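You operate a simulated robot arm through the tools that you are given. There is no shell and no other tool. Be economical: measure what you need, move in short steps, check, and stop when the job is done.

Carry out the task below with a simulated robot arm. There is one attempt and no reset: what you move stays moved.

JOB
Put one of the middle blue weights from the ends bench top on the ends bench shelf. Then stack the tiny carton labelled "RED" from the spare bench top on top of the tiny carton marked "green". Then pull the upper pack drawer open. Keep to this order.
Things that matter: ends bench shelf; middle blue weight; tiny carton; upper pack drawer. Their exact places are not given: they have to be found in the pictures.

It is judged by the outcome, as a careful person would: the job done as asked, and still so three seconds after it is handed in. It fails if anything else is knocked over, pushed out of place, dropped, spilled or broken.

ROBOT AND FRAMES
A 7-joint arm with a two-finger parallel gripper on a trunk, on a base that drives. Base frame: it is fixed to the floor where the robot stands at the start and does not move with it; the origin is under the middle of the robot, x ahead of it, y to its left, z up. Lengths are in m, angles in degrees, forces in N, time in s.
With the tool pointing down near the work surface it reaches from about 0.2 to 0.74 m from the robot's upright axis, wherever it stands. Its first joint turns from -166.0 to 166.0 degrees. Places, roughly: ends bench shelf [0.6, 0.2, 0.2]; tiny carton [0.5, -1.5, 0.75]; upper pack drawer [5.3, 1.4, 0.6]. Payload 1.57 kg.
Tool frame: the origin (TCP) lies between the finger pads and is the grasp point; the fingertips stand 0.03 m ahead of it; z points along the fingers, y is the line along which they close. The gripper opens to 0.11 m. The fingers are 0.024 m wide and 0.012 m thick; the gripper's body (0.048 by 0.112 m) begins 0.078 m behind the TCP.
Orientation is that of the tool frame in the base frame, as a unit quaternion [w, x, y, z]. With the fingers straight down and closing along the base's y, the tool's x points along the base's -x, its y along +y and its z along -z.

CONTROLS
- The arm moves only by the tool play_rows. Its argument "rows" is a list of rows, each an object (a shift or turn left out is 0, a gripper value left out holds the last) with "travel": the shift along the base's x, y, z in m, a list of three; "rot": the turn, a rotation vector about the base's x, y, z in degrees, a list of three. In form: [{"travel": [dx, dy, dz], "rot": [ax, ay, az]}, ...]. A call has 1 to 20 rows; each row is the pose to reach, as a shift and turn from the pose commanded when the call began. "gripper" is the closure, from 0 (fully open) to 1 (shut), set as the call begins (left out, the last holds). Rows are played at 5 a second. More than 0.05 m and 8.6 degrees between two rows, or a gripper value outside its range, and nothing of the call is played. A pose out of reach is approached as far as the arm can. The call stops where the force on the tool passes 40 N (or 10 N more than at its start, if that is more) or the arm is blocked; 0.2 s more then pass. Each finger travels about 0.045 m/s and halts on what it meets, pressing with about 42 N; the grip force reading is that of the motor and also rises with nothing between the fingers. The clock runs only during rows and for 0.2 s after the last one: add rows that repeat a pose to give the fingers time. It gives the time, the measured TCP pose, the force on the tool (base axes), the opening and the grip force at its end, in the units of the frame above (readings bear some noise), with the torque about the TCP (base axes, N m) and any sound that the robot's microphone picked up.
- Cameras (640 x 400 px; columns grow to the right, rows downward): "scene" is now at [0.0056, 0.1376, 1.4192]; the picture's right is [-0.29, -0.96, 0.00], its down [-0.82, 0.24, -0.52] and it looks along [0.50, -0.15, -0.85] (base axes); focal length 220 px, centre (320, 200). "wrist" rides on the gripper at [0.07, 0.016, -0.141] in the tool frame; the picture's right is [-0.23, 0.97, 0.00], its down [-0.86, -0.20, -0.48] and it looks along [-0.47, -0.11, 0.88] (tool axes); focal length 222 px, centre (320, 200).
- get_image(camera): a new picture of that camera. No time passes.
- slide_trunk(by): slides the trunk up (or, below 0, down) by that many m; the arm and the scene camera ride with it, the base frame stays. It gives what a move gives, with no picture.
- roll_base(legs): drives the robot by 1 to 6 legs, each [ahead, turn to the left] in m and degrees, along the robot's own axes; the way and the turn of a leg run together, so that a leg with both is an arc; at most 1.5 m and 180 degrees a leg. The arm and the cameras ride along, it lands a little off, and it stops where it bumps. It gives what a move gives.
- turn_head(pan, tilt): turns the head with the scene camera to pan (to the left, within 155 degrees either way) and tilt (down, from -29 to 69), counted from straight ahead of the robot. It gives what a move gives.
- probe_pixels(camera, pixels): there is no depth. For up to 12 entries [column, row, z] of the newest picture of that camera ("zoom" is the newest enlarged one), the place [x, y] in the base frame at which the ray of that pixel passes the height z, good to about 0.002 m. No time passes.
- zoom(camera, box): a new picture of the part [left, top, right, bottom] of that camera's present view, enlarged. No time passes.
- close_job(): hands the job in; it is judged then, once.

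Go step by step. Measure first, check grasps and placings, and put right what went wrong. The budget is 110 turns and 82 pictures, counting those below and the enlarged ones. Unless the task says otherwise, let go and move clear before handing in, and close with one line.

The tools are called after ">>>" as name(argument=value, ...) on one line, values as JSON. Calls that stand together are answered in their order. play_rows: Moves the arm, as the interface text tells. Its arguments: {"type":"object","properties":{"rows":{"type":"array"},"gripper":{"type":"number"}},"required":["rows"]} The other tools are called the same way: slide_trunk (by) slides the trunk up or down; roll_base (legs) drives the base; turn_head (pan, tilt) turns the head that bears the scene camera; get_image (camera) takes a picture; probe_pixels (camera, pixels) gives the place at which the rays of pixels pass given heights; zoom (camera, box) takes an enlarged picture of a part of a camera's view; close_job () hands the job in.

At the start:

```text
time: 0.0
ee_pos: [0.2819, -0.295, 1.0576]
orientation: [0.001, 0.0, 1.0, 0.0]
wrist_force: [0.9, -0.2, 0.1]
torque: [-0.01, 0.0, 0.0]
gripper_width: 0.1099
finger_force: 0.1
trunk travel left (down, up): [-0.375, 0.215]
robot x, y, heading: [0.0005, -0.0003, 0.1]
head pan, tilt: [-16.6, 58.6]
```

scene: 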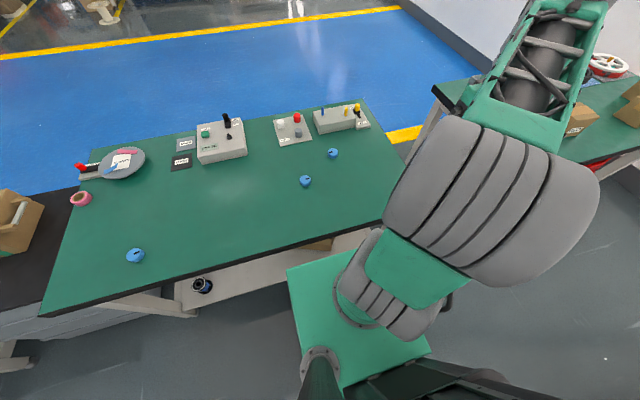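
wrist: 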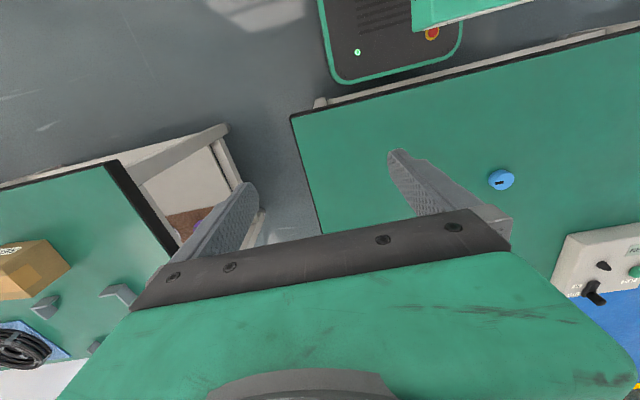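

The scene shows three blue weights at about (135,255), (305,181) and (333,153), and a shelf under the bench near (200,285). I'll zoom in to compare sizes.

>>> zoom(camera="scene", box=[260, 120, 380, 200])

>>> zoom(camera="scene", box=[50, 180, 290, 330])

>>> probe_pixels(camera="scene", pixels=[[135, 255, 0.75], [305, 181, 0.75], [333, 153, 0.75], [385, 220, 0.75], [42, 312, 0.75], [366, 102, 0.75], [90, 150, 0.75], [202, 285, 0.25]])

```text
5.00 times, centred on (320, 160) of scene
```

zoom: 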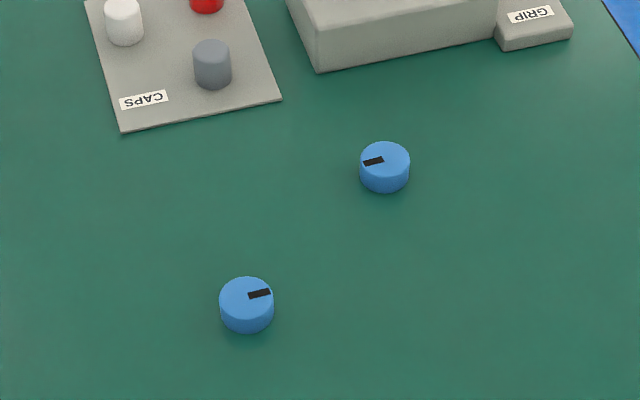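

```text
2.67 times, centred on (170, 255) of scene
```

zoom: 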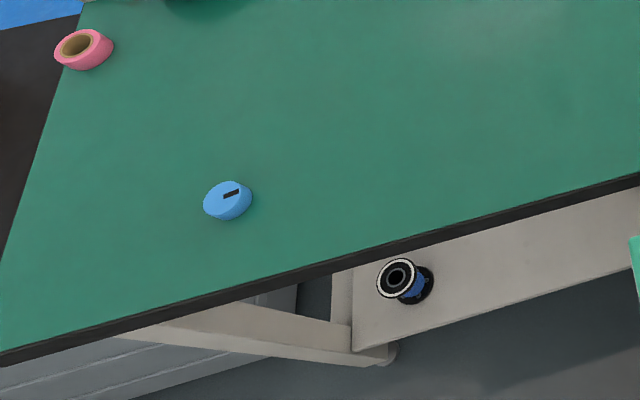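

```text
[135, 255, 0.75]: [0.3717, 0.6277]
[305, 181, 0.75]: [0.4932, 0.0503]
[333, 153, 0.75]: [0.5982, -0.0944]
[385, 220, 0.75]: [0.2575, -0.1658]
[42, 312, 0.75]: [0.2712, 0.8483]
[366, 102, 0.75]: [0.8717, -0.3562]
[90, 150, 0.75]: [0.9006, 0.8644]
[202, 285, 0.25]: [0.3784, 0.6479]
```

All three weights look about 4 cm across, so I need finer size and height measurements. I'll zoom in tighter and probe the shelf edge.

>>> zoom(camera="scene", box=[119, 245, 151, 265])

>>> zoom(camera="scene", box=[317, 143, 349, 163])

>>> zoom(camera="scene", box=[289, 171, 321, 191])

>>> probe_pixels(camera="scene", pixels=[[198, 316, 0.2], [182, 311, 0.2], [280, 287, 0.2], [202, 293, 0.2], [42, 315, 0.75], [383, 221, 0.75]])

>>> turn_head(pan=-75, tilt=35)

>>> get_image(camera="scene")

```text
16.00 times, centred on (135, 255) of scene
```

zoom: 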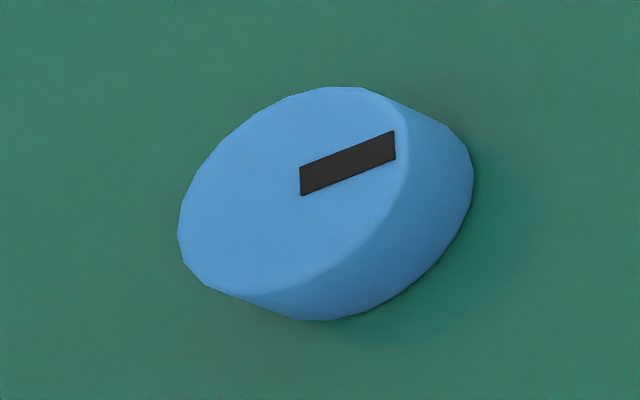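

```text
16.00 times, centred on (333, 153) of scene
```

zoom: 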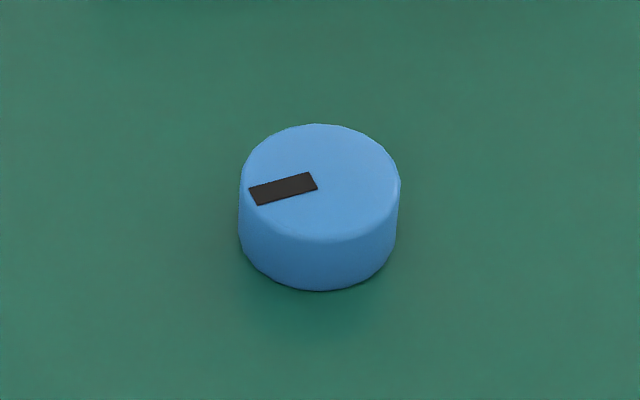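

```text
16.00 times, centred on (305, 181) of scene
```

zoom: 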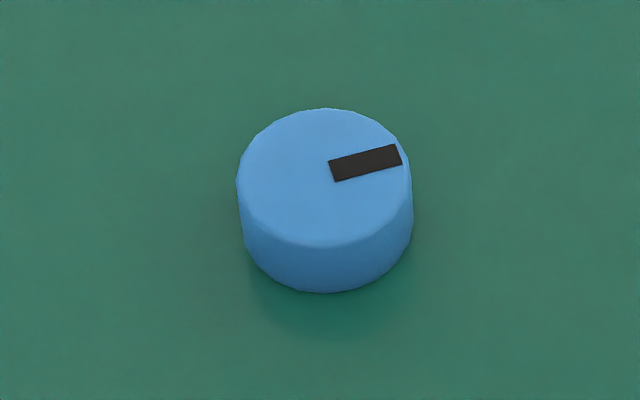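

```text
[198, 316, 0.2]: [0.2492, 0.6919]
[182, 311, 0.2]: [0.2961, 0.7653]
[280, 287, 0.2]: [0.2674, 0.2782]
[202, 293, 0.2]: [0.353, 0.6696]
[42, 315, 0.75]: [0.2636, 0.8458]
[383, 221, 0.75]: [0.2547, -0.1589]
```

```text
time: 1.3
ee_pos: [0.2822, -0.2933, 1.0575]
orientation: [0.0, 0.0, 1.0, 0.0]
wrist_force: [0.2, -0.2, 0.1]
torque: [-0.03, 0.02, -0.01]
gripper_width: 0.1098
finger_force: 0.1
trunk travel left (down, up): [-0.375, 0.215]
robot x, y, heading: [0.0033, -0.0021, 0.2]
head pan, tilt: [-75.0, 35.0]
```

```text
74 pictures are left
```

scene: 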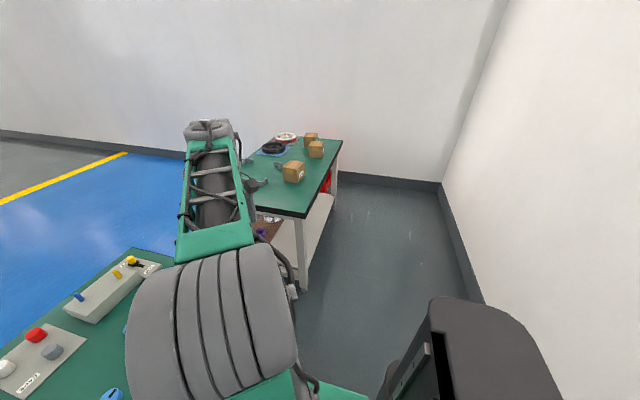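

All three weights measure the same (~4.1 cm), so any of them will do; I'll take the one at (305,181), about (0.49,0.05). I'll move the arm over it while tilting the tool 40° forward, so the same grasp can reach under the bench top.

>>> play_rows(gripper=0.3, rows=[{"travel": [0.015, 0.038, -0.01], "rot": [0, -4.4, 0]}, {"travel": [0.03, 0.076, -0.02], "rot": [0, -8.8, 0]}, {"travel": [0.045, 0.114, -0.03], "rot": [0, -13.2, 0]}, {"travel": [0.06, 0.152, -0.04], "rot": [0, -17.6, 0]}, {"travel": [0.075, 0.19, -0.05], "rot": [0, -22, 0]}, {"travel": [0.09, 0.228, -0.06], "rot": [0, -26.4, 0]}, {"travel": [0.105, 0.266, -0.07], "rot": [0, -30.8, 0]}, {"travel": [0.12, 0.304, -0.08], "rot": [0, -35.2, 0]}, {"travel": [0.13, 0.343, -0.09], "rot": [0, -40, 0]}])

>>> turn_head(pan=-5, tilt=50)

>>> get_image(camera="scene")

>>> get_image(camera="wrist")

```text
time: 3.0
ee_pos: [0.358, -0.1137, 0.9369]
orientation: [0.191, 0.147, 0.97, -0.015]
wrist_force: [0.2, -1.0, 0.8]
torque: [0.02, 0.02, 0.0]
gripper_width: 0.0769
finger_force: 0.1
trunk travel left (down, up): [-0.375, 0.215]
robot x, y, heading: [-0.002, -0.0014, 0.2]
head pan, tilt: [-75.0, 35.0]
stopped in row 8: the arm was blocked; the commanded pose is now the measured one
```

```text
time: 4.4
ee_pos: [0.359, -0.1131, 0.9327]
orientation: [0.192, 0.147, 0.97, -0.014]
wrist_force: [-0.9, 0.3, -0.8]
torque: [0.01, -0.04, 0.01]
gripper_width: 0.0769
finger_force: 0.1
trunk travel left (down, up): [-0.375, 0.215]
robot x, y, heading: [-0.0008, -0.0005, 0.3]
head pan, tilt: [-5.0, 50.0]
```

```text
73 pictures are left
```

scene: 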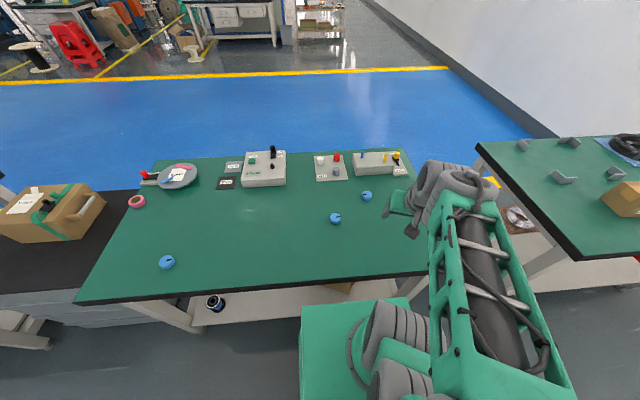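

```text
72 pictures are left
```

wrist: 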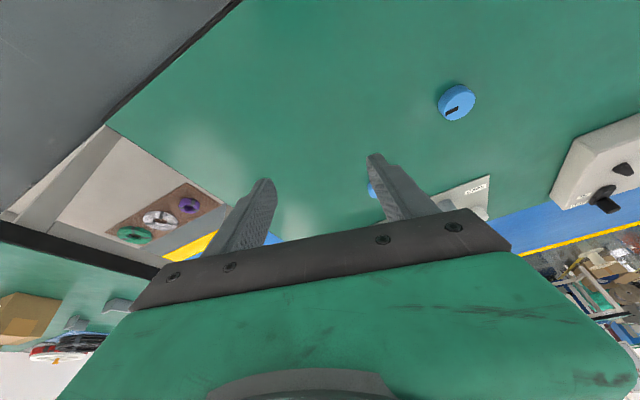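

The arm blocked in row 8 with the tool at about 25° tilt, probably a joint limit from being folded close in. I'll back the base off a little to open the posture, and probe the weights first.

>>> zoom(camera="scene", box=[315, 180, 379, 220])

>>> probe_pixels(camera="scene", pixels=[[335, 217, 0.77], [366, 195, 0.77], [335, 217, 0.75], [335, 217, 0.79], [166, 261, 0.77]])

>>> probe_pixels(camera="wrist", pixels=[[455, 100, 0.75], [455, 100, 0.77], [455, 100, 0.79]])

>>> roll_base(legs=[[-0.15, 0]])

```text
10.00 times, centred on (347, 200) of scene
```

zoom: 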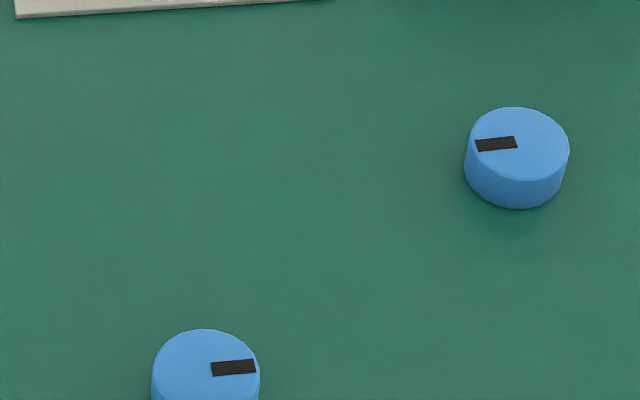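

```text
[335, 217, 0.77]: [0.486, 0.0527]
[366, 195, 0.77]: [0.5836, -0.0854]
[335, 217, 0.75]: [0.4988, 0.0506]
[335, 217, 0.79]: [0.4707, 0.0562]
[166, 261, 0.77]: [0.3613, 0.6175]
```

```text
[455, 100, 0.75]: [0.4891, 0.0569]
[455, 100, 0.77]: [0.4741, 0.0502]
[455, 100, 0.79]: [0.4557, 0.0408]
```

```text
time: 5.7
ee_pos: [0.2107, -0.1143, 0.931]
orientation: [0.193, 0.146, 0.97, -0.015]
wrist_force: [0.1, 0.5, -1.7]
torque: [-0.01, 0.03, 0.03]
gripper_width: 0.077
finger_force: 0.1
trunk travel left (down, up): [-0.375, 0.215]
robot x, y, heading: [-0.1488, -0.0012, 0.0]
head pan, tilt: [-5.0, 50.0]
```

Both views put the weight near (0.485, 0.05). With the base now 0.15 m back, I'll finish the tilt and get near it.

>>> play_rows(rows=[{"travel": [0.026, 0.02, 0], "rot": [-0.5, -2.2, 2.0]}, {"travel": [0.052, 0.041, 0], "rot": [-1.0, -4.3, 4.1]}, {"travel": [0.078, 0.062, 0], "rot": [-1.5, -6.5, 6.1]}, {"travel": [0.105, 0.082, 0], "rot": [-2.0, -8.6, 8.1]}, {"travel": [0.131, 0.103, 0], "rot": [-2.6, -10.8, 10.2]}, {"travel": [0.157, 0.124, 0], "rot": [-3.1, -13, 12.2]}, {"travel": [0.184, 0.144, 0], "rot": [-3.6, -15.1, 14.2]}, {"travel": [0.21, 0.165, 0], "rot": [-4.1, -17.3, 16.3]}, {"travel": [0.21, 0.165, 0], "rot": [-4.1, -17.3, 16.3]}])

>>> get_image(camera="scene")

>>> get_image(camera="wrist")

```text
time: 7.7
ee_pos: [0.4198, 0.0536, 0.9316]
orientation: [0.341, 0.001, 0.94, 0.0]
wrist_force: [0.7, 0.1, -0.5]
torque: [0.01, 0.03, 0.01]
gripper_width: 0.0771
finger_force: 0.2
trunk travel left (down, up): [-0.375, 0.215]
robot x, y, heading: [-0.1502, 0.0026, -0.0]
head pan, tilt: [-5.0, 50.0]
```

```text
70 pictures are left
```

scene: 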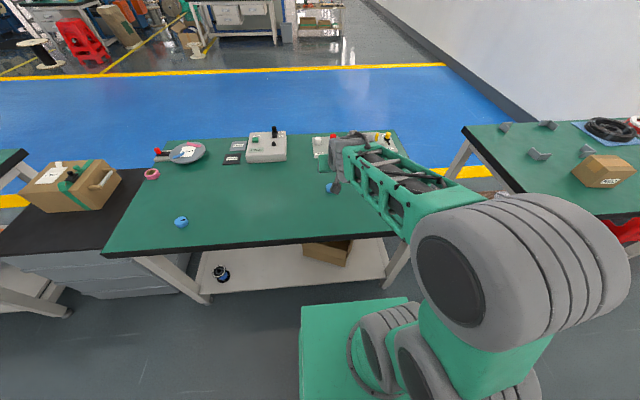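

```text
69 pictures are left
```

wrist: 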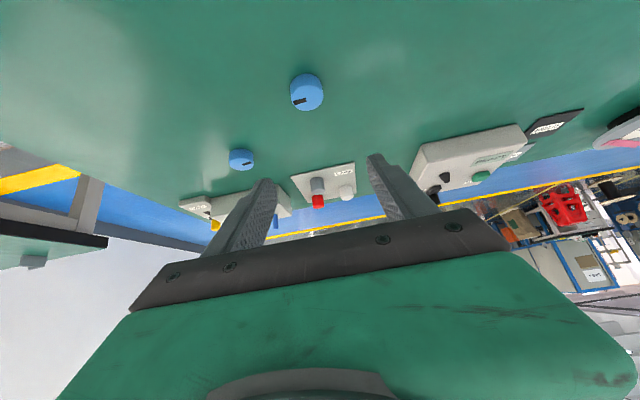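

The pose took: 40° tilt, and the weight is at wrist (307,92). I'll zoom there to locate it precisely.

>>> zoom(camera="wrist", box=[275, 72, 339, 112])

>>> zoom(camera="scene", box=[170, 230, 410, 330])

>>> probe_pixels(camera="wrist", pixels=[[307, 88, 0.75], [307, 88, 0.77], [241, 156, 0.77], [241, 156, 0.75]])

>>> probe_pixels(camera="scene", pixels=[[106, 252, 0.74], [395, 234, 0.74], [211, 298, 0.2], [388, 278, 0.2], [305, 253, 0.2], [350, 262, 0.2], [221, 279, 0.2], [328, 188, 0.76]])

```text
10.00 times, centred on (307, 92) of wrist
```

zoom: 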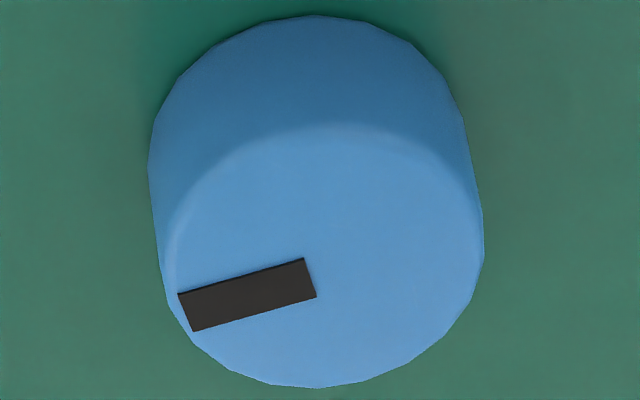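

```text
2.67 times, centred on (290, 280) of scene
```

zoom: 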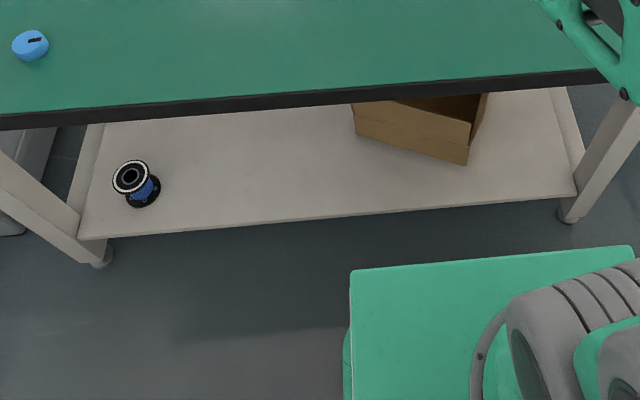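

```text
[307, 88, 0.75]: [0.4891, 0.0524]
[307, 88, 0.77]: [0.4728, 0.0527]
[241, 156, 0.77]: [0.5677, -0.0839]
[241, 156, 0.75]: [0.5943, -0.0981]
```

```text
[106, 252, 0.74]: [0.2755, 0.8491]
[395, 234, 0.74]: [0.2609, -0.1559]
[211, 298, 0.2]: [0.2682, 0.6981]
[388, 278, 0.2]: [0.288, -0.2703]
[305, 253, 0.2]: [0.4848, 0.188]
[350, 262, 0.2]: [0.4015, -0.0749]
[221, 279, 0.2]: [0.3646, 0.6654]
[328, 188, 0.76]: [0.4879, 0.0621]
```

Triangulating gives a weight centre of (0.485, 0.053), a top at z≈0.77 and the table at ≈0.75. I'll descend to just above grasp height first and check.

>>> play_rows(rows=[{"travel": [0.015, 0, -0.035]}, {"travel": [0.03, 0, -0.07]}, {"travel": [0.045, 0, -0.105]}, {"travel": [0.054, 0, -0.13]}, {"travel": [0.054, 0, -0.13]}])

>>> get_image(camera="wrist")

```text
time: 8.9
ee_pos: [0.4722, 0.0515, 0.8012]
orientation: [0.341, 0.002, 0.94, 0.0]
wrist_force: [-0.3, -0.7, -0.3]
torque: [-0.02, -0.01, 0.03]
gripper_width: 0.077
finger_force: 0.2
trunk travel left (down, up): [-0.375, 0.215]
robot x, y, heading: [-0.1495, -0.0036, 0.3]
head pan, tilt: [-5.0, 50.0]
```

```text
66 pictures are left
```

wrist: 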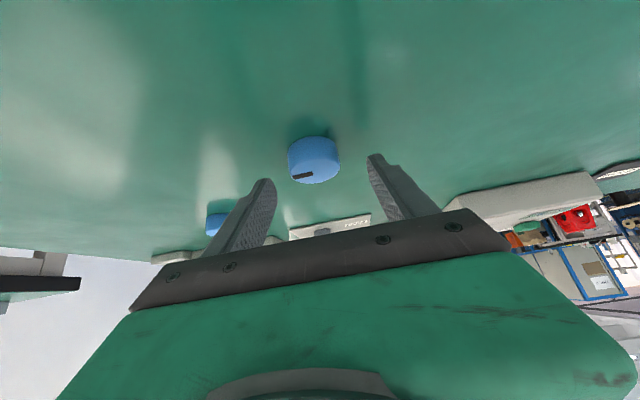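

The weight at (314,160) lies between the fingertips at (265,180) and (375,155). I'll go down 16 mm and then close.

>>> play_rows(rows=[{"travel": [0.0, 0, -0.008]}, {"travel": [0.0, 0, -0.016]}, {"travel": [0.0, 0, -0.016]}])

>>> play_rows(gripper=1.0, rows=[{"travel": [0, 0, 0]}, {"travel": [0, 0, 0]}, {"travel": [0, 0, 0]}, {"travel": [0, 0, 0]}, {"travel": [0, 0, 0]}])

>>> get_image(camera="wrist")

```text
time: 9.7
ee_pos: [0.4743, 0.0507, 0.7909]
orientation: [0.346, 0.002, 0.938, 0.0]
wrist_force: [-15.1, 0.0, 32.5]
torque: [-1.09, 0.19, -0.59]
gripper_width: 0.0768
finger_force: 0.0
trunk travel left (down, up): [-0.375, 0.215]
robot x, y, heading: [-0.1521, 0.0042, 0.3]
head pan, tilt: [-5.0, 50.0]
```

```text
time: 10.5
ee_pos: [0.4783, 0.0485, 0.7914]
orientation: [0.347, 0.003, 0.938, -0.001]
wrist_force: [-0.9, 0.8, 10.0]
torque: [-0.23, -0.1, -0.21]
gripper_width: 0.0394
finger_force: 15.9
trunk travel left (down, up): [-0.375, 0.215]
robot x, y, heading: [-0.1489, -0.0019, -0.1]
head pan, tilt: [-5.0, 50.0]
stopped in row 3: the force on the tool passed its limit at 59 N (the readings are from after the stop); the commanded pose is now the measured one
```

```text
65 pictures are left
```

wrist: 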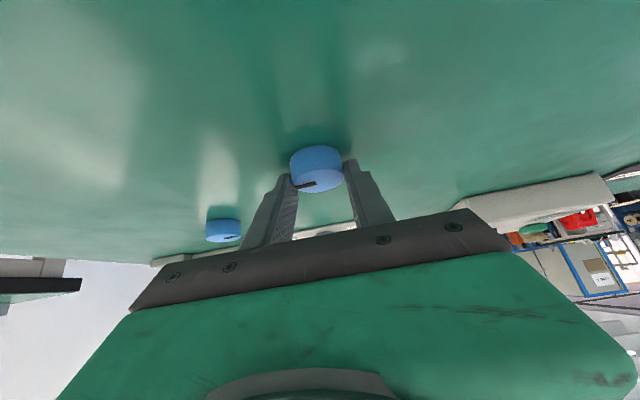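

The fingers touched the table at TCP z≈0.791, so the table is at ≈0.76, and they closed on the weight at 39 mm. I'll lift slowly and check.

>>> play_rows(rows=[{"travel": [0, 0, 0.005]}, {"travel": [0, 0, 0.02]}, {"travel": [0, 0, 0.05]}, {"travel": [0, 0, 0.08]}])

>>> zoom(camera="wrist", box=[230, 110, 410, 222])

```text
time: 11.5
ee_pos: [0.4768, 0.0462, 0.8685]
orientation: [0.344, 0.004, 0.939, -0.003]
wrist_force: [0.4, -0.9, -0.2]
torque: [0.03, 0.01, -0.04]
gripper_width: 0.0387
finger_force: 41.2
trunk travel left (down, up): [-0.375, 0.215]
robot x, y, heading: [-0.1478, 0.003, -0.2]
head pan, tilt: [-5.0, 50.0]
```

```text
3.56 times, centred on (320, 166) of wrist
```

zoom: 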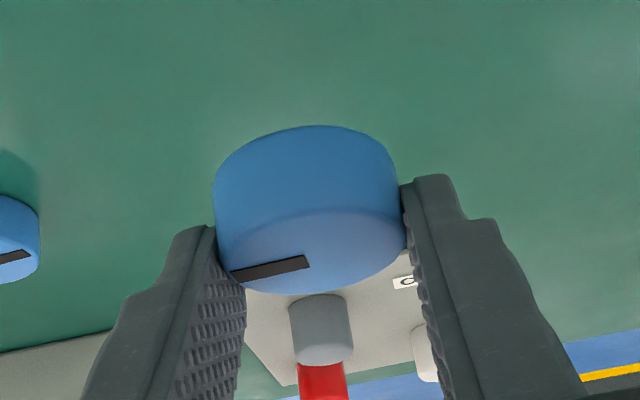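

The weight is held firmly (41 N), upright, and clear of the table. I'll back off 0.4 m so the arm can come down in front of the bench.

>>> roll_base(legs=[[-0.4, 0]])

>>> slide_trunk(by=-0.35)

>>> get_image(camera="scene")

```text
time: 14.0
ee_pos: [0.0694, 0.0536, 0.8676]
orientation: [0.343, 0.0, 0.939, -0.001]
wrist_force: [0.5, 0.1, -2.4]
torque: [0.01, 0.03, -0.03]
gripper_width: 0.0387
finger_force: 41.8
trunk travel left (down, up): [-0.375, 0.215]
robot x, y, heading: [-0.5602, -0.0008, 0.3]
head pan, tilt: [-5.0, 50.0]
```

```text
time: 17.4
ee_pos: [0.0693, 0.0519, 0.5176]
orientation: [0.344, 0.0, 0.939, -0.001]
wrist_force: [0.6, 0.0, -1.9]
torque: [-0.01, 0.01, -0.02]
gripper_width: 0.0387
finger_force: 42.5
trunk travel left (down, up): [-0.025, 0.565]
robot x, y, heading: [-0.5596, -0.0039, 0.4]
head pan, tilt: [-5.0, 50.0]
```

```text
63 pictures are left
```

scene: 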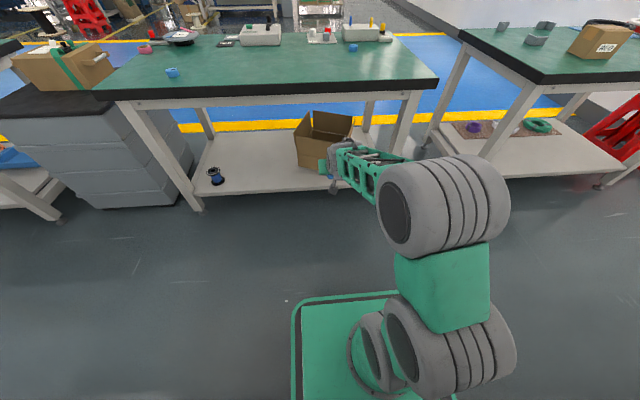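

This is a clear view of the shelf, with free space between the spool (216,175) and the open box (298,150). I'll measure the shelf height with a second-view comparison of the corners.

>>> zoom(camera="scene", box=[160, 80, 400, 230])

>>> probe_pixels(camera="scene", pixels=[[216, 181, 0.2], [216, 181, 0.25], [216, 181, 0.15], [298, 165, 0.2], [326, 171, 0.2], [326, 171, 0.25], [260, 189, 0.2], [260, 189, 0.25], [260, 140, 0.2], [292, 310, 0.2], [398, 296, 0.2]])

```text
2.67 times, centred on (280, 155) of scene
```

zoom: 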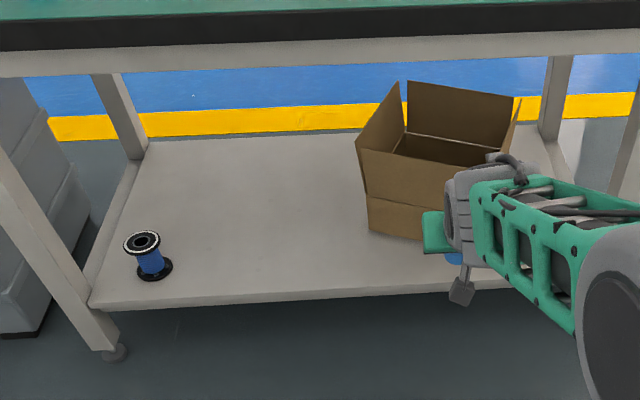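

```text
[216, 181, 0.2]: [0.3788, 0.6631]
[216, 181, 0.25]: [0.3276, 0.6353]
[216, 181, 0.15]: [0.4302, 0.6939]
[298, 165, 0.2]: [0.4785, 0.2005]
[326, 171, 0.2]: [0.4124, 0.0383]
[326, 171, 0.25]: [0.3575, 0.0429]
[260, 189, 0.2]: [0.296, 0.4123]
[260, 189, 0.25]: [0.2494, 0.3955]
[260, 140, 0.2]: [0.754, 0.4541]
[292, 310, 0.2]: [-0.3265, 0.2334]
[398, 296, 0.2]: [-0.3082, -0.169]
```

The views agree on a shelf height of ≈0.20 and a front edge at x≈0.27–0.29. I'll lower the arm and shift it left while still outside the bench.

>>> play_rows(rows=[{"travel": [0, 0.035, -0.025]}, {"travel": [0, 0.07, -0.05]}, {"travel": [0, 0.105, -0.08]}, {"travel": [0, 0.14, -0.11]}, {"travel": [0, 0.175, -0.14]}, {"travel": [0, 0.21, -0.17]}, {"travel": [0, 0.245, -0.2]}, {"travel": [0, 0.28, -0.225]}, {"travel": [0, 0.28, -0.225]}])

>>> get_image(camera="scene")

```text
time: 19.4
ee_pos: [0.0671, 0.334, 0.2936]
orientation: [0.344, -0.001, 0.939, 0.0]
wrist_force: [-0.1, 0.6, -3.1]
torque: [0.0, 0.01, -0.02]
gripper_width: 0.0389
finger_force: 42.1
trunk travel left (down, up): [-0.025, 0.565]
robot x, y, heading: [-0.5586, -0.0022, 0.2]
head pan, tilt: [-5.0, 50.0]
```

```text
61 pictures are left
```

scene: 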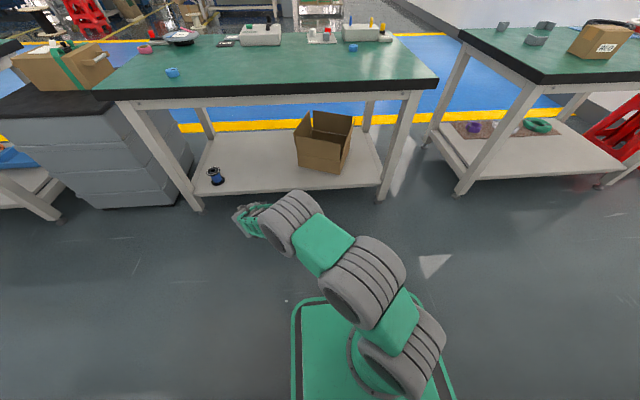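

The arm is outside, low and clear. I'll drive 0.31 m forward so the weight comes over the shelf.

>>> roll_base(legs=[[0.31, 0]])

>>> get_image(camera="scene")

>>> get_image(camera="wrist")

```text
time: 21.5
ee_pos: [0.3739, 0.3417, 0.2932]
orientation: [0.345, -0.004, 0.939, 0.001]
wrist_force: [-0.4, -0.2, -1.9]
torque: [0.0, 0.0, -0.01]
gripper_width: 0.0387
finger_force: 42.2
trunk travel left (down, up): [-0.025, 0.565]
robot x, y, heading: [-0.2484, 0.0032, 0.9]
head pan, tilt: [-5.0, 50.0]
```

```text
60 pictures are left
```

scene: 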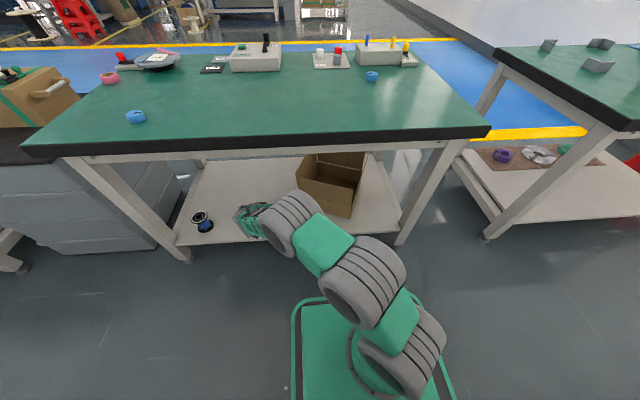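

```text
59 pictures are left
```

wrist: 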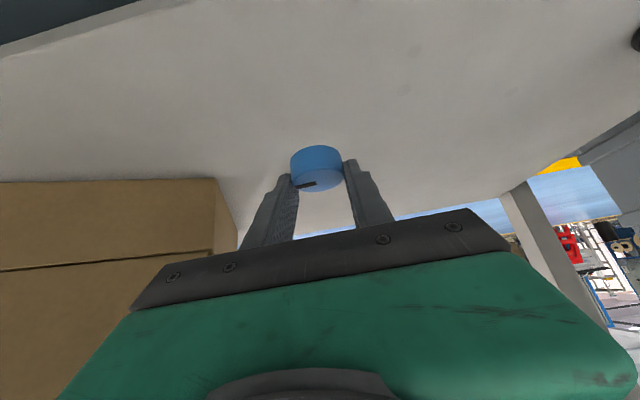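

The weight is over clear shelf. I'll lower it most of the way, then feel for contact.

>>> play_rows(rows=[{"travel": [0, 0, -0.02]}, {"travel": [0, 0, -0.04]}, {"travel": [0, 0, -0.05]}, {"travel": [0, 0, -0.05]}])

>>> get_image(camera="wrist")

```text
time: 22.5
ee_pos: [0.3734, 0.3407, 0.2428]
orientation: [0.345, -0.005, 0.939, 0.001]
wrist_force: [0.2, 0.5, -1.8]
torque: [0.0, 0.02, -0.02]
gripper_width: 0.039
finger_force: 42.0
trunk travel left (down, up): [-0.025, 0.565]
robot x, y, heading: [-0.2439, 0.0001, 0.7]
head pan, tilt: [-5.0, 50.0]
```

```text
58 pictures are left
```

wrist: 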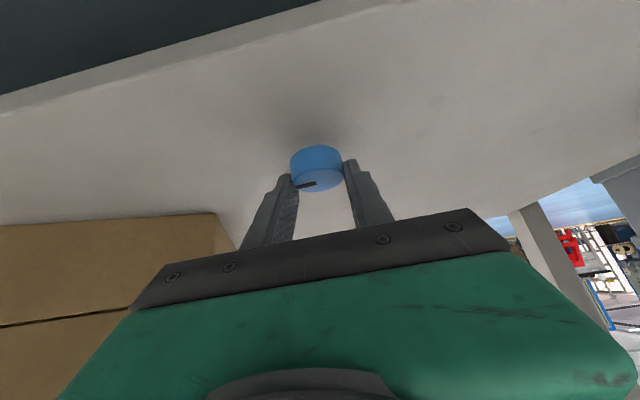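

>>> play_rows(rows=[{"travel": [0, 0, -0.003]}, {"travel": [0, 0, -0.006]}, {"travel": [0, 0, -0.008]}, {"travel": [0, 0, -0.008]}])

```text
time: 23.5
ee_pos: [0.3747, 0.3427, 0.237]
orientation: [0.345, -0.004, 0.939, 0.001]
wrist_force: [0.3, -0.5, -2.4]
torque: [0.0, -0.02, -0.01]
gripper_width: 0.039
finger_force: 42.1
trunk travel left (down, up): [-0.025, 0.565]
robot x, y, heading: [-0.2499, -0.0017, 0.7]
head pan, tilt: [-5.0, 50.0]
```

No contact yet at 0.237. I'll continue down in small steps.

>>> play_rows(rows=[{"travel": [0, 0, -0.002]}, {"travel": [0, 0, -0.004]}, {"travel": [0, 0, -0.006]}, {"travel": [0, 0, -0.006]}])

```text
time: 24.5
ee_pos: [0.3746, 0.3415, 0.2303]
orientation: [0.345, -0.003, 0.938, 0.0]
wrist_force: [-4.8, -1.7, 5.3]
torque: [-0.05, -0.01, -0.08]
gripper_width: 0.0387
finger_force: 42.1
trunk travel left (down, up): [-0.025, 0.565]
robot x, y, heading: [-0.248, 0.0027, 0.8]
head pan, tilt: [-5.0, 50.0]
```

Contact has begun (force up about 8 N) at 0.230. I'll release.

>>> play_rows(gripper=0.3, rows=[{"travel": [0, 0, 0]}, {"travel": [0, 0, 0]}, {"travel": [0, 0, 0]}, {"travel": [0, 0, 0]}])

>>> play_rows(rows=[{"travel": [-0.016, 0, 0.019]}, {"travel": [-0.032, 0, 0.038]}, {"travel": [-0.048, 0, 0.057]}, {"travel": [-0.064, 0, 0.076]}])

>>> get_image(camera="wrist")

```text
time: 25.5
ee_pos: [0.3756, 0.3419, 0.2303]
orientation: [0.344, -0.004, 0.939, 0.001]
wrist_force: [-2.9, -4.4, 5.6]
torque: [0.11, 0.03, 0.09]
gripper_width: 0.0728
finger_force: 0.1
trunk travel left (down, up): [-0.025, 0.565]
robot x, y, heading: [-0.2445, 0.001, 0.7]
head pan, tilt: [-5.0, 50.0]
```

```text
time: 26.5
ee_pos: [0.3094, 0.3402, 0.3054]
orientation: [0.344, -0.004, 0.939, 0.001]
wrist_force: [0.1, 0.5, -0.5]
torque: [0.0, -0.05, 0.0]
gripper_width: 0.0767
finger_force: 0.1
trunk travel left (down, up): [-0.025, 0.565]
robot x, y, heading: [-0.2517, 0.0047, 0.7]
head pan, tilt: [-5.0, 50.0]
```

```text
57 pictures are left
```

wrist: 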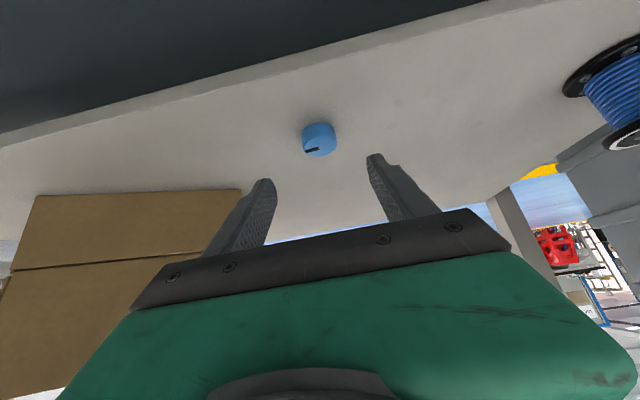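

The weight stands upright on the shelf at wrist (319,140). Next I'll back away, raise the trunk and look at the spare bench.

>>> roll_base(legs=[[-0.35, 0]])

>>> slide_trunk(by=0.4)

>>> turn_head(pan=-50, tilt=35)

>>> get_image(camera="scene")

```text
time: 28.9
ee_pos: [-0.0204, 0.3337, 0.3053]
orientation: [0.344, -0.001, 0.939, -0.001]
wrist_force: [0.6, -0.5, -0.5]
torque: [0.01, 0.01, 0.04]
gripper_width: 0.0769
finger_force: 0.0
trunk travel left (down, up): [-0.025, 0.565]
robot x, y, heading: [-0.5809, -0.0018, 0.1]
head pan, tilt: [-5.0, 50.0]
stopped in leg 1: the robot was blocked; the commanded pose is now the measured one
```

```text
time: 32.7
ee_pos: [-0.0201, 0.3331, 0.7056]
orientation: [0.344, -0.002, 0.939, 0.001]
wrist_force: [0.1, -0.2, 0.1]
torque: [-0.01, -0.02, 0.0]
gripper_width: 0.0772
finger_force: 0.0
trunk travel left (down, up): [-0.425, 0.165]
robot x, y, heading: [-0.5808, -0.0033, 0.2]
head pan, tilt: [-5.0, 50.0]
```

```text
time: 33.8
ee_pos: [-0.0205, 0.3318, 0.7057]
orientation: [0.344, -0.001, 0.939, 0.0]
wrist_force: [0.0, 0.3, 0.2]
torque: [-0.02, -0.01, 0.0]
gripper_width: 0.0769
finger_force: 0.2
trunk travel left (down, up): [-0.425, 0.165]
robot x, y, heading: [-0.5809, -0.0029, -0.2]
head pan, tilt: [-50.0, 35.0]
```

```text
56 pictures are left
```

scene: 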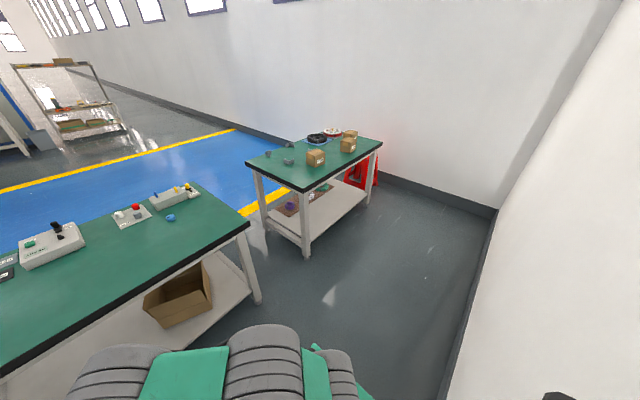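

The base was stopped at x=-0.58, probably by the wall behind, which is visible at right. The spare bench with three cartons shows at (250–380,135–190), so I'll zoom and probe it.

>>> zoom(camera="scene", box=[240, 110, 400, 210])

>>> probe_pixels(camera="scene", pixels=[[247, 163, 0.76], [305, 191, 0.76], [382, 140, 0.76], [316, 164, 0.76], [348, 151, 0.76], [350, 138, 0.76], [305, 255, 0.0], [497, 208, 0.0], [440, 395, 0.0], [199, 190, 0.76], [248, 222, 0.76]])

```text
4.00 times, centred on (320, 160) of scene
```

zoom: 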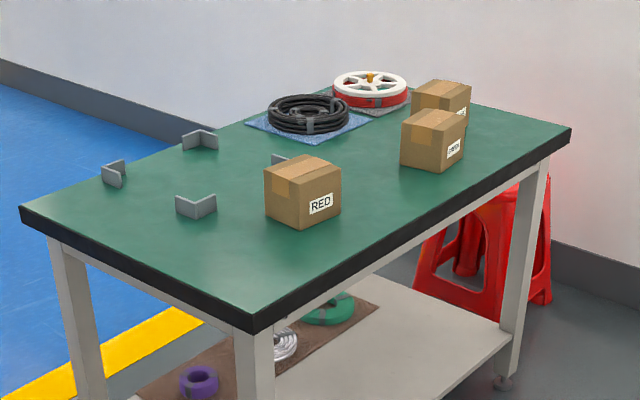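

```text
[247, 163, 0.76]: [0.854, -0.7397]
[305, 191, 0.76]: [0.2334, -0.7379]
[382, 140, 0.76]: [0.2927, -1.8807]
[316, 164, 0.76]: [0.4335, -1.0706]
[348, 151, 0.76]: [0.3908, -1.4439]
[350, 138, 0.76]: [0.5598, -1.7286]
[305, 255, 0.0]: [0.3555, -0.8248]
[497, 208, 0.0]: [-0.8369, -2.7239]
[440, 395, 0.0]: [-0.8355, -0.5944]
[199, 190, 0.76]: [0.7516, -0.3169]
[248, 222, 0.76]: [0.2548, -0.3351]
```

The spare bench spans x≈0.24–0.85, y≈-0.74 to -1.88, with RED at about (0.43,-1.1). I'll read the other labels, and meanwhile raise the arm and set the tool back to vertical for travel.

>>> zoom(camera="scene", box=[330, 124, 378, 154])

>>> play_rows(rows=[{"travel": [0, -0.01, 0.04], "rot": [0, 5, 0]}, {"travel": [0, -0.02, 0.08], "rot": [0, 10, 0]}, {"travel": [0, -0.04, 0.12], "rot": [0, 15, 0]}, {"travel": [0, -0.07, 0.15], "rot": [0, 20, 0]}, {"travel": [0, -0.1, 0.18], "rot": [0, 25, 0]}, {"travel": [0, -0.13, 0.21], "rot": [0, 30, 0]}, {"travel": [0, -0.16, 0.23], "rot": [0, 35, 0]}, {"travel": [0, -0.2, 0.25], "rot": [0, 40, 0]}, {"travel": [0, -0.2, 0.25], "rot": [0, 40, 0]}])

>>> slide_trunk(by=0.1)

```text
13.33 times, centred on (354, 139) of scene
```

zoom: 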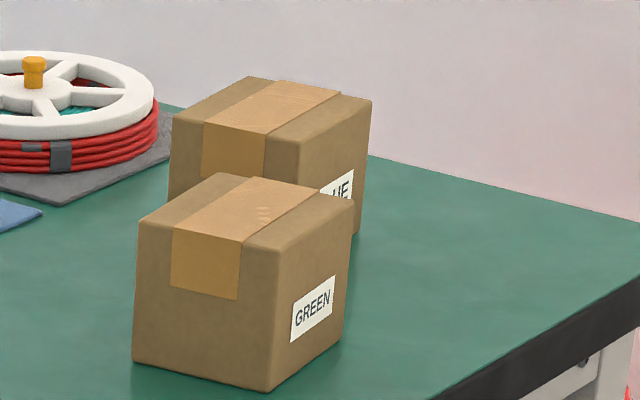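

```text
time: 35.8
ee_pos: [-0.019, 0.1304, 0.9575]
orientation: [0.002, -0.001, 1.0, 0.0]
wrist_force: [0.4, -0.1, 0.2]
torque: [0.01, 0.01, -0.01]
gripper_width: 0.077
finger_force: 0.1
trunk travel left (down, up): [-0.425, 0.165]
robot x, y, heading: [-0.5802, -0.0031, 0.2]
head pan, tilt: [-50.0, 35.0]
```

```text
time: 37.1
ee_pos: [-0.0198, 0.1303, 1.0566]
orientation: [0.003, -0.002, 1.0, 0.001]
wrist_force: [0.8, 0.4, 0.2]
torque: [0.01, -0.03, 0.0]
gripper_width: 0.077
finger_force: 0.0
trunk travel left (down, up): [-0.525, 0.065]
robot x, y, heading: [-0.5781, -0.0065, -0.0]
head pan, tilt: [-50.0, 35.0]
```

The labels read RED near, GREEN in front at about (0.39,-1.44), and BLUE behind. The arm is now high, so I'll drive to face the spare bench around y=-1.27.

>>> roll_base(legs=[[0.18, 0], [0, -90], [1.27, 0], [0, 90]])

>>> turn_head(pan=0, tilt=45)

>>> get_image(camera="scene")

```text
time: 52.4
ee_pos: [0.1516, -1.1451, 1.0559]
orientation: [0.003, -0.001, 1.0, 0.001]
wrist_force: [0.7, -0.7, -0.6]
torque: [0.0, 0.03, 0.0]
gripper_width: 0.077
finger_force: 0.0
trunk travel left (down, up): [-0.525, 0.065]
robot x, y, heading: [-0.4076, -1.2813, 0.2]
head pan, tilt: [-50.0, 35.0]
```

```text
time: 53.5
ee_pos: [0.1515, -1.1456, 1.0568]
orientation: [0.002, -0.001, 1.0, 0.001]
wrist_force: [0.8, 1.0, 0.0]
torque: [0.03, -0.01, 0.03]
gripper_width: 0.0769
finger_force: 0.1
trunk travel left (down, up): [-0.525, 0.065]
robot x, y, heading: [-0.4109, -1.2787, 0.0]
head pan, tilt: [0.0, 45.0]
```

```text
53 pictures are left
```

scene: 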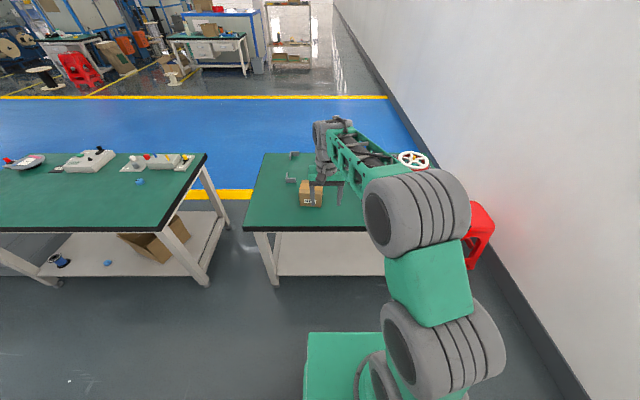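

The RED carton shows at (312,195), and the weight is still on the shelf at (108,262). I'll drive forward 0.22 m and use the wrist camera.

>>> roll_base(legs=[[0.22, 0]])

>>> turn_head(pan=-5, tilt=55)

>>> get_image(camera="scene")

>>> get_image(camera="wrist")

```text
time: 55.2
ee_pos: [0.3746, -1.1421, 1.0567]
orientation: [0.002, -0.004, 1.0, 0.001]
wrist_force: [0.3, 0.2, 0.4]
torque: [-0.01, 0.0, -0.03]
gripper_width: 0.0771
finger_force: 0.0
trunk travel left (down, up): [-0.525, 0.065]
robot x, y, heading: [-0.1848, -1.2806, 0.3]
head pan, tilt: [0.0, 45.0]
```

```text
time: 56.0
ee_pos: [0.3745, -1.1433, 1.0557]
orientation: [0.003, -0.003, 1.0, 0.0]
wrist_force: [-0.3, -0.4, -0.4]
torque: [0.0, -0.02, 0.01]
gripper_width: 0.077
finger_force: 0.0
trunk travel left (down, up): [-0.525, 0.065]
robot x, y, heading: [-0.1827, -1.2758, 0.3]
head pan, tilt: [-5.0, 55.0]
```

```text
52 pictures are left
```

scene: 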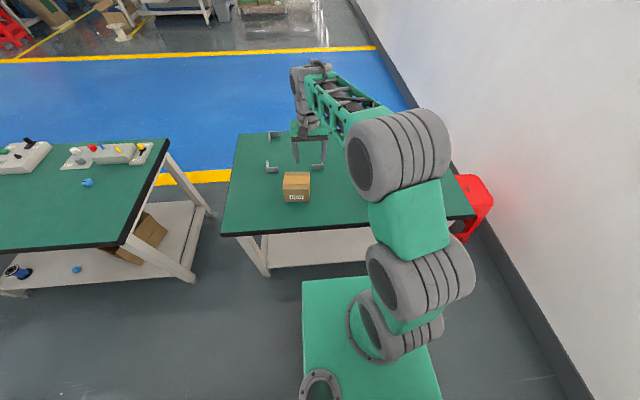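

```text
51 pictures are left
```

wrist: 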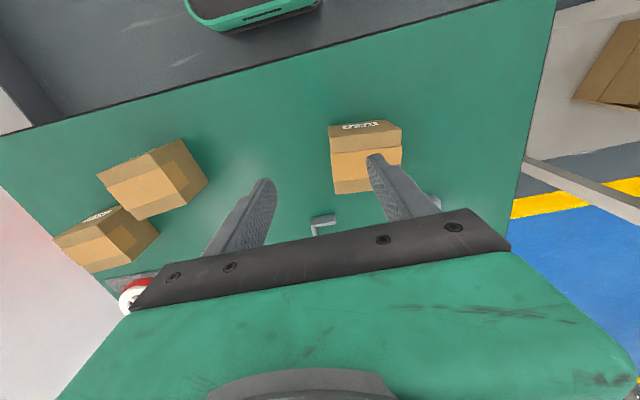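

Both cartons are in the wrist view, RED at (365,155) and GREEN at (152,178). I'll zoom each for corners.

>>> zoom(camera="wrist", box=[310, 105, 422, 205])

>>> zoom(camera="wrist", box=[80, 120, 240, 220])

>>> zoom(camera="scene", box=[264, 160, 328, 210])

```text
4.00 times, centred on (366, 155) of wrist
```

zoom: 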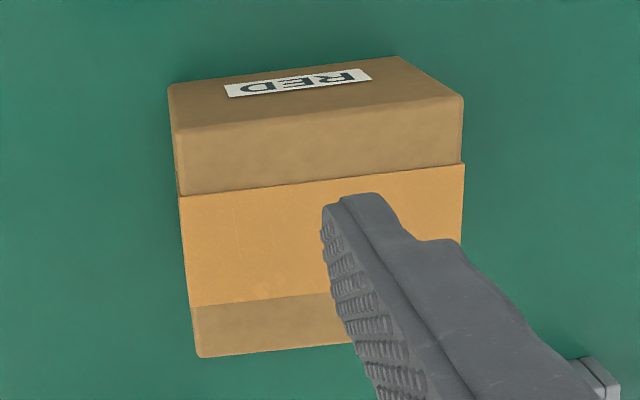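

```text
4.00 times, centred on (160, 170) of wrist
```

zoom: 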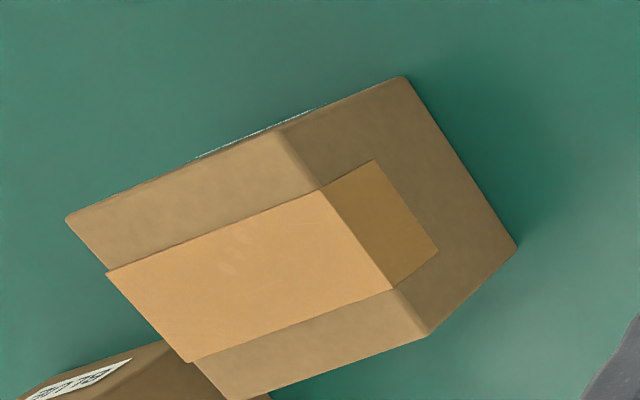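

```text
8.00 times, centred on (296, 185) of scene
```

zoom: 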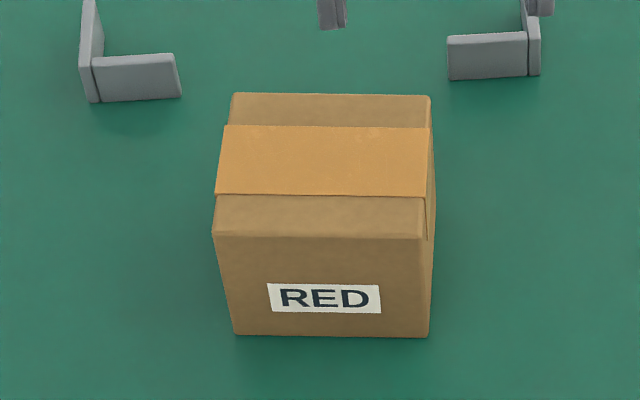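

I have corner pixels in both views, so I'll probe them to triangulate heights.

>>> probe_pixels(camera="wrist", pixels=[[330.25, 137.5, 0.83], [330.25, 137.5, 0.86], [401.75, 129.25, 0.83], [401.75, 129.25, 0.86], [335.25, 194.25, 0.83], [335.25, 194.25, 0.86], [328, 126.25, 0.75], [328, 126.25, 0.77], [387.25, 119.25, 0.75]])

>>> probe_pixels(camera="scene", pixels=[[282.6, 189.4, 0.83], [282.6, 189.4, 0.86], [309.1, 189.7, 0.83], [309.1, 189.7, 0.86], [285.4, 201.6, 0.75], [285.4, 201.6, 0.77], [309.6, 202.1, 0.75], [285, 171.7, 0.83], [285, 171.7, 0.86], [309.9, 172, 0.86]])

>>> probe_pixels(camera="wrist", pixels=[[96.25, 174.5, 0.83], [96.25, 174.5, 0.86], [149.25, 154, 0.83], [149.25, 154, 0.86], [187, 203.5, 0.83], [187, 203.5, 0.86], [137, 220, 0.86], [180, 139.25, 0.76], [208.75, 181.5, 0.76]])

```text
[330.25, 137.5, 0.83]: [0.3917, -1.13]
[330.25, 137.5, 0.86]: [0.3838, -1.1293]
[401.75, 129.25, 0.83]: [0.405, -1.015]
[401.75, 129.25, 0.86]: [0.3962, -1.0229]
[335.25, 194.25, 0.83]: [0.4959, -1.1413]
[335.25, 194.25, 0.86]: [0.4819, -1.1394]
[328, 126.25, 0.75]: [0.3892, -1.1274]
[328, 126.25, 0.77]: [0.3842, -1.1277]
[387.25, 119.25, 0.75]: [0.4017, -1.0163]
```

```text
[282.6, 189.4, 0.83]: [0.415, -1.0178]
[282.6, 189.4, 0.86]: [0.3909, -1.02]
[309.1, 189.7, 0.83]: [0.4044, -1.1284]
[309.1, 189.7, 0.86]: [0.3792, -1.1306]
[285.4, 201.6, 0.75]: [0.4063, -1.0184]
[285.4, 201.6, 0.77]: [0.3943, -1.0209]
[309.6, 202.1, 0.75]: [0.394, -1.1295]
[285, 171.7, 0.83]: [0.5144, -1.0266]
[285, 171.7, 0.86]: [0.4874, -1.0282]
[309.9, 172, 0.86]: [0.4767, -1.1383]
```

```text
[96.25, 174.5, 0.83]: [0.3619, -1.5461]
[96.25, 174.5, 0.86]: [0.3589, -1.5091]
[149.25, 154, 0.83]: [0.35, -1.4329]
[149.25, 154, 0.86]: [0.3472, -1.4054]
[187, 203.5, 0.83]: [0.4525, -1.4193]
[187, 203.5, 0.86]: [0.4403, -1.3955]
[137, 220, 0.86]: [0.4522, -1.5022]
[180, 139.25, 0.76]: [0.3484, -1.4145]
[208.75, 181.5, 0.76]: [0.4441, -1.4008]
```

RED measures about 0.110×0.10×0.09 m (yaw ≈ -6°, centre ≈ (0.442,-1.080), top ≈ 0.852). GREEN's centre is ≈ (0.402,-1.460) with yaw ≈ +6.4°. I have to grip across the 0.10 m side, so I'll turn the tool -96° about z above RED, fully open.

>>> play_rows(gripper=0, rows=[{"travel": [0.005, 0.005, 0], "rot": [0, 0, -8]}, {"travel": [0.01, 0.01, 0], "rot": [0, 0, -16]}, {"travel": [0.02, 0.02, 0], "rot": [0, 0, -24]}, {"travel": [0.03, 0.03, 0], "rot": [0, 0, -32]}, {"travel": [0.04, 0.04, 0], "rot": [0, 0, -40]}, {"travel": [0.05, 0.05, 0], "rot": [0, 0, -48]}, {"travel": [0.06, 0.06, 0], "rot": [0, 0, -56]}, {"travel": [0.067, 0.063, 0], "rot": [0, 0, -64]}, {"travel": [0.067, 0.063, 0], "rot": [0, 0, -72]}, {"travel": [0.067, 0.063, 0], "rot": [0, 0, -80]}, {"travel": [0.067, 0.063, 0], "rot": [0, 0, -88]}, {"travel": [0.067, 0.063, 0], "rot": [0, 0, -96]}, {"travel": [0.067, 0.063, 0], "rot": [0, 0, -96]}])

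>>> get_image(camera="wrist")

```text
time: 58.8
ee_pos: [0.4428, -1.0806, 1.0563]
orientation: [0.003, 0.742, 0.671, -0.001]
wrist_force: [-0.1, 0.3, 0.2]
torque: [-0.03, -0.03, 0.0]
gripper_width: 0.1097
finger_force: 0.0
trunk travel left (down, up): [-0.525, 0.065]
robot x, y, heading: [-0.1889, -1.277, 0.5]
head pan, tilt: [-5.0, 55.0]
```

```text
47 pictures are left
```

wrist: 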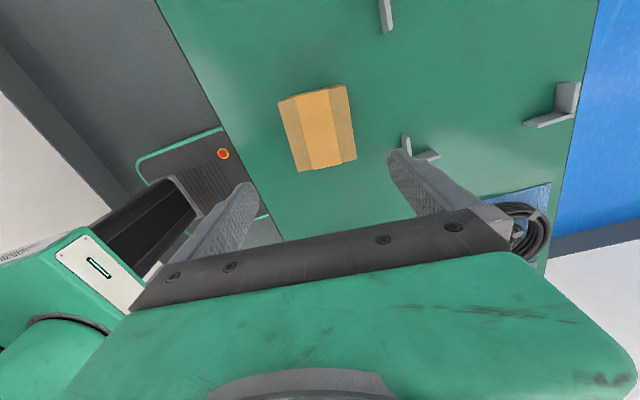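

The rotation worked. I'll measure RED's corners from this nearly overhead view.

>>> zoom(camera="wrist", box=[252, 75, 380, 180])

```text
3.81 times, centred on (316, 128) of wrist
```

zoom: 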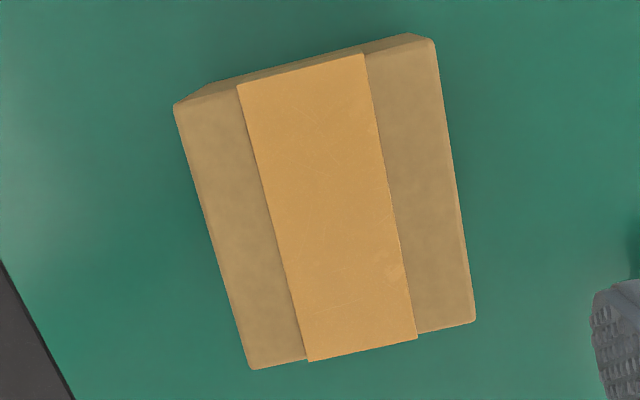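

>>> probe_pixels(camera="zoom", pixels=[[174, 105, 0.852], [434, 39, 0.852], [475, 322, 0.852], [250, 369, 0.852]])

```text
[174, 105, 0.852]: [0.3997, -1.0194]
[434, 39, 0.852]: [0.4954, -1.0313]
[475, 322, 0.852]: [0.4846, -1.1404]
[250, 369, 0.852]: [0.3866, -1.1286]
```

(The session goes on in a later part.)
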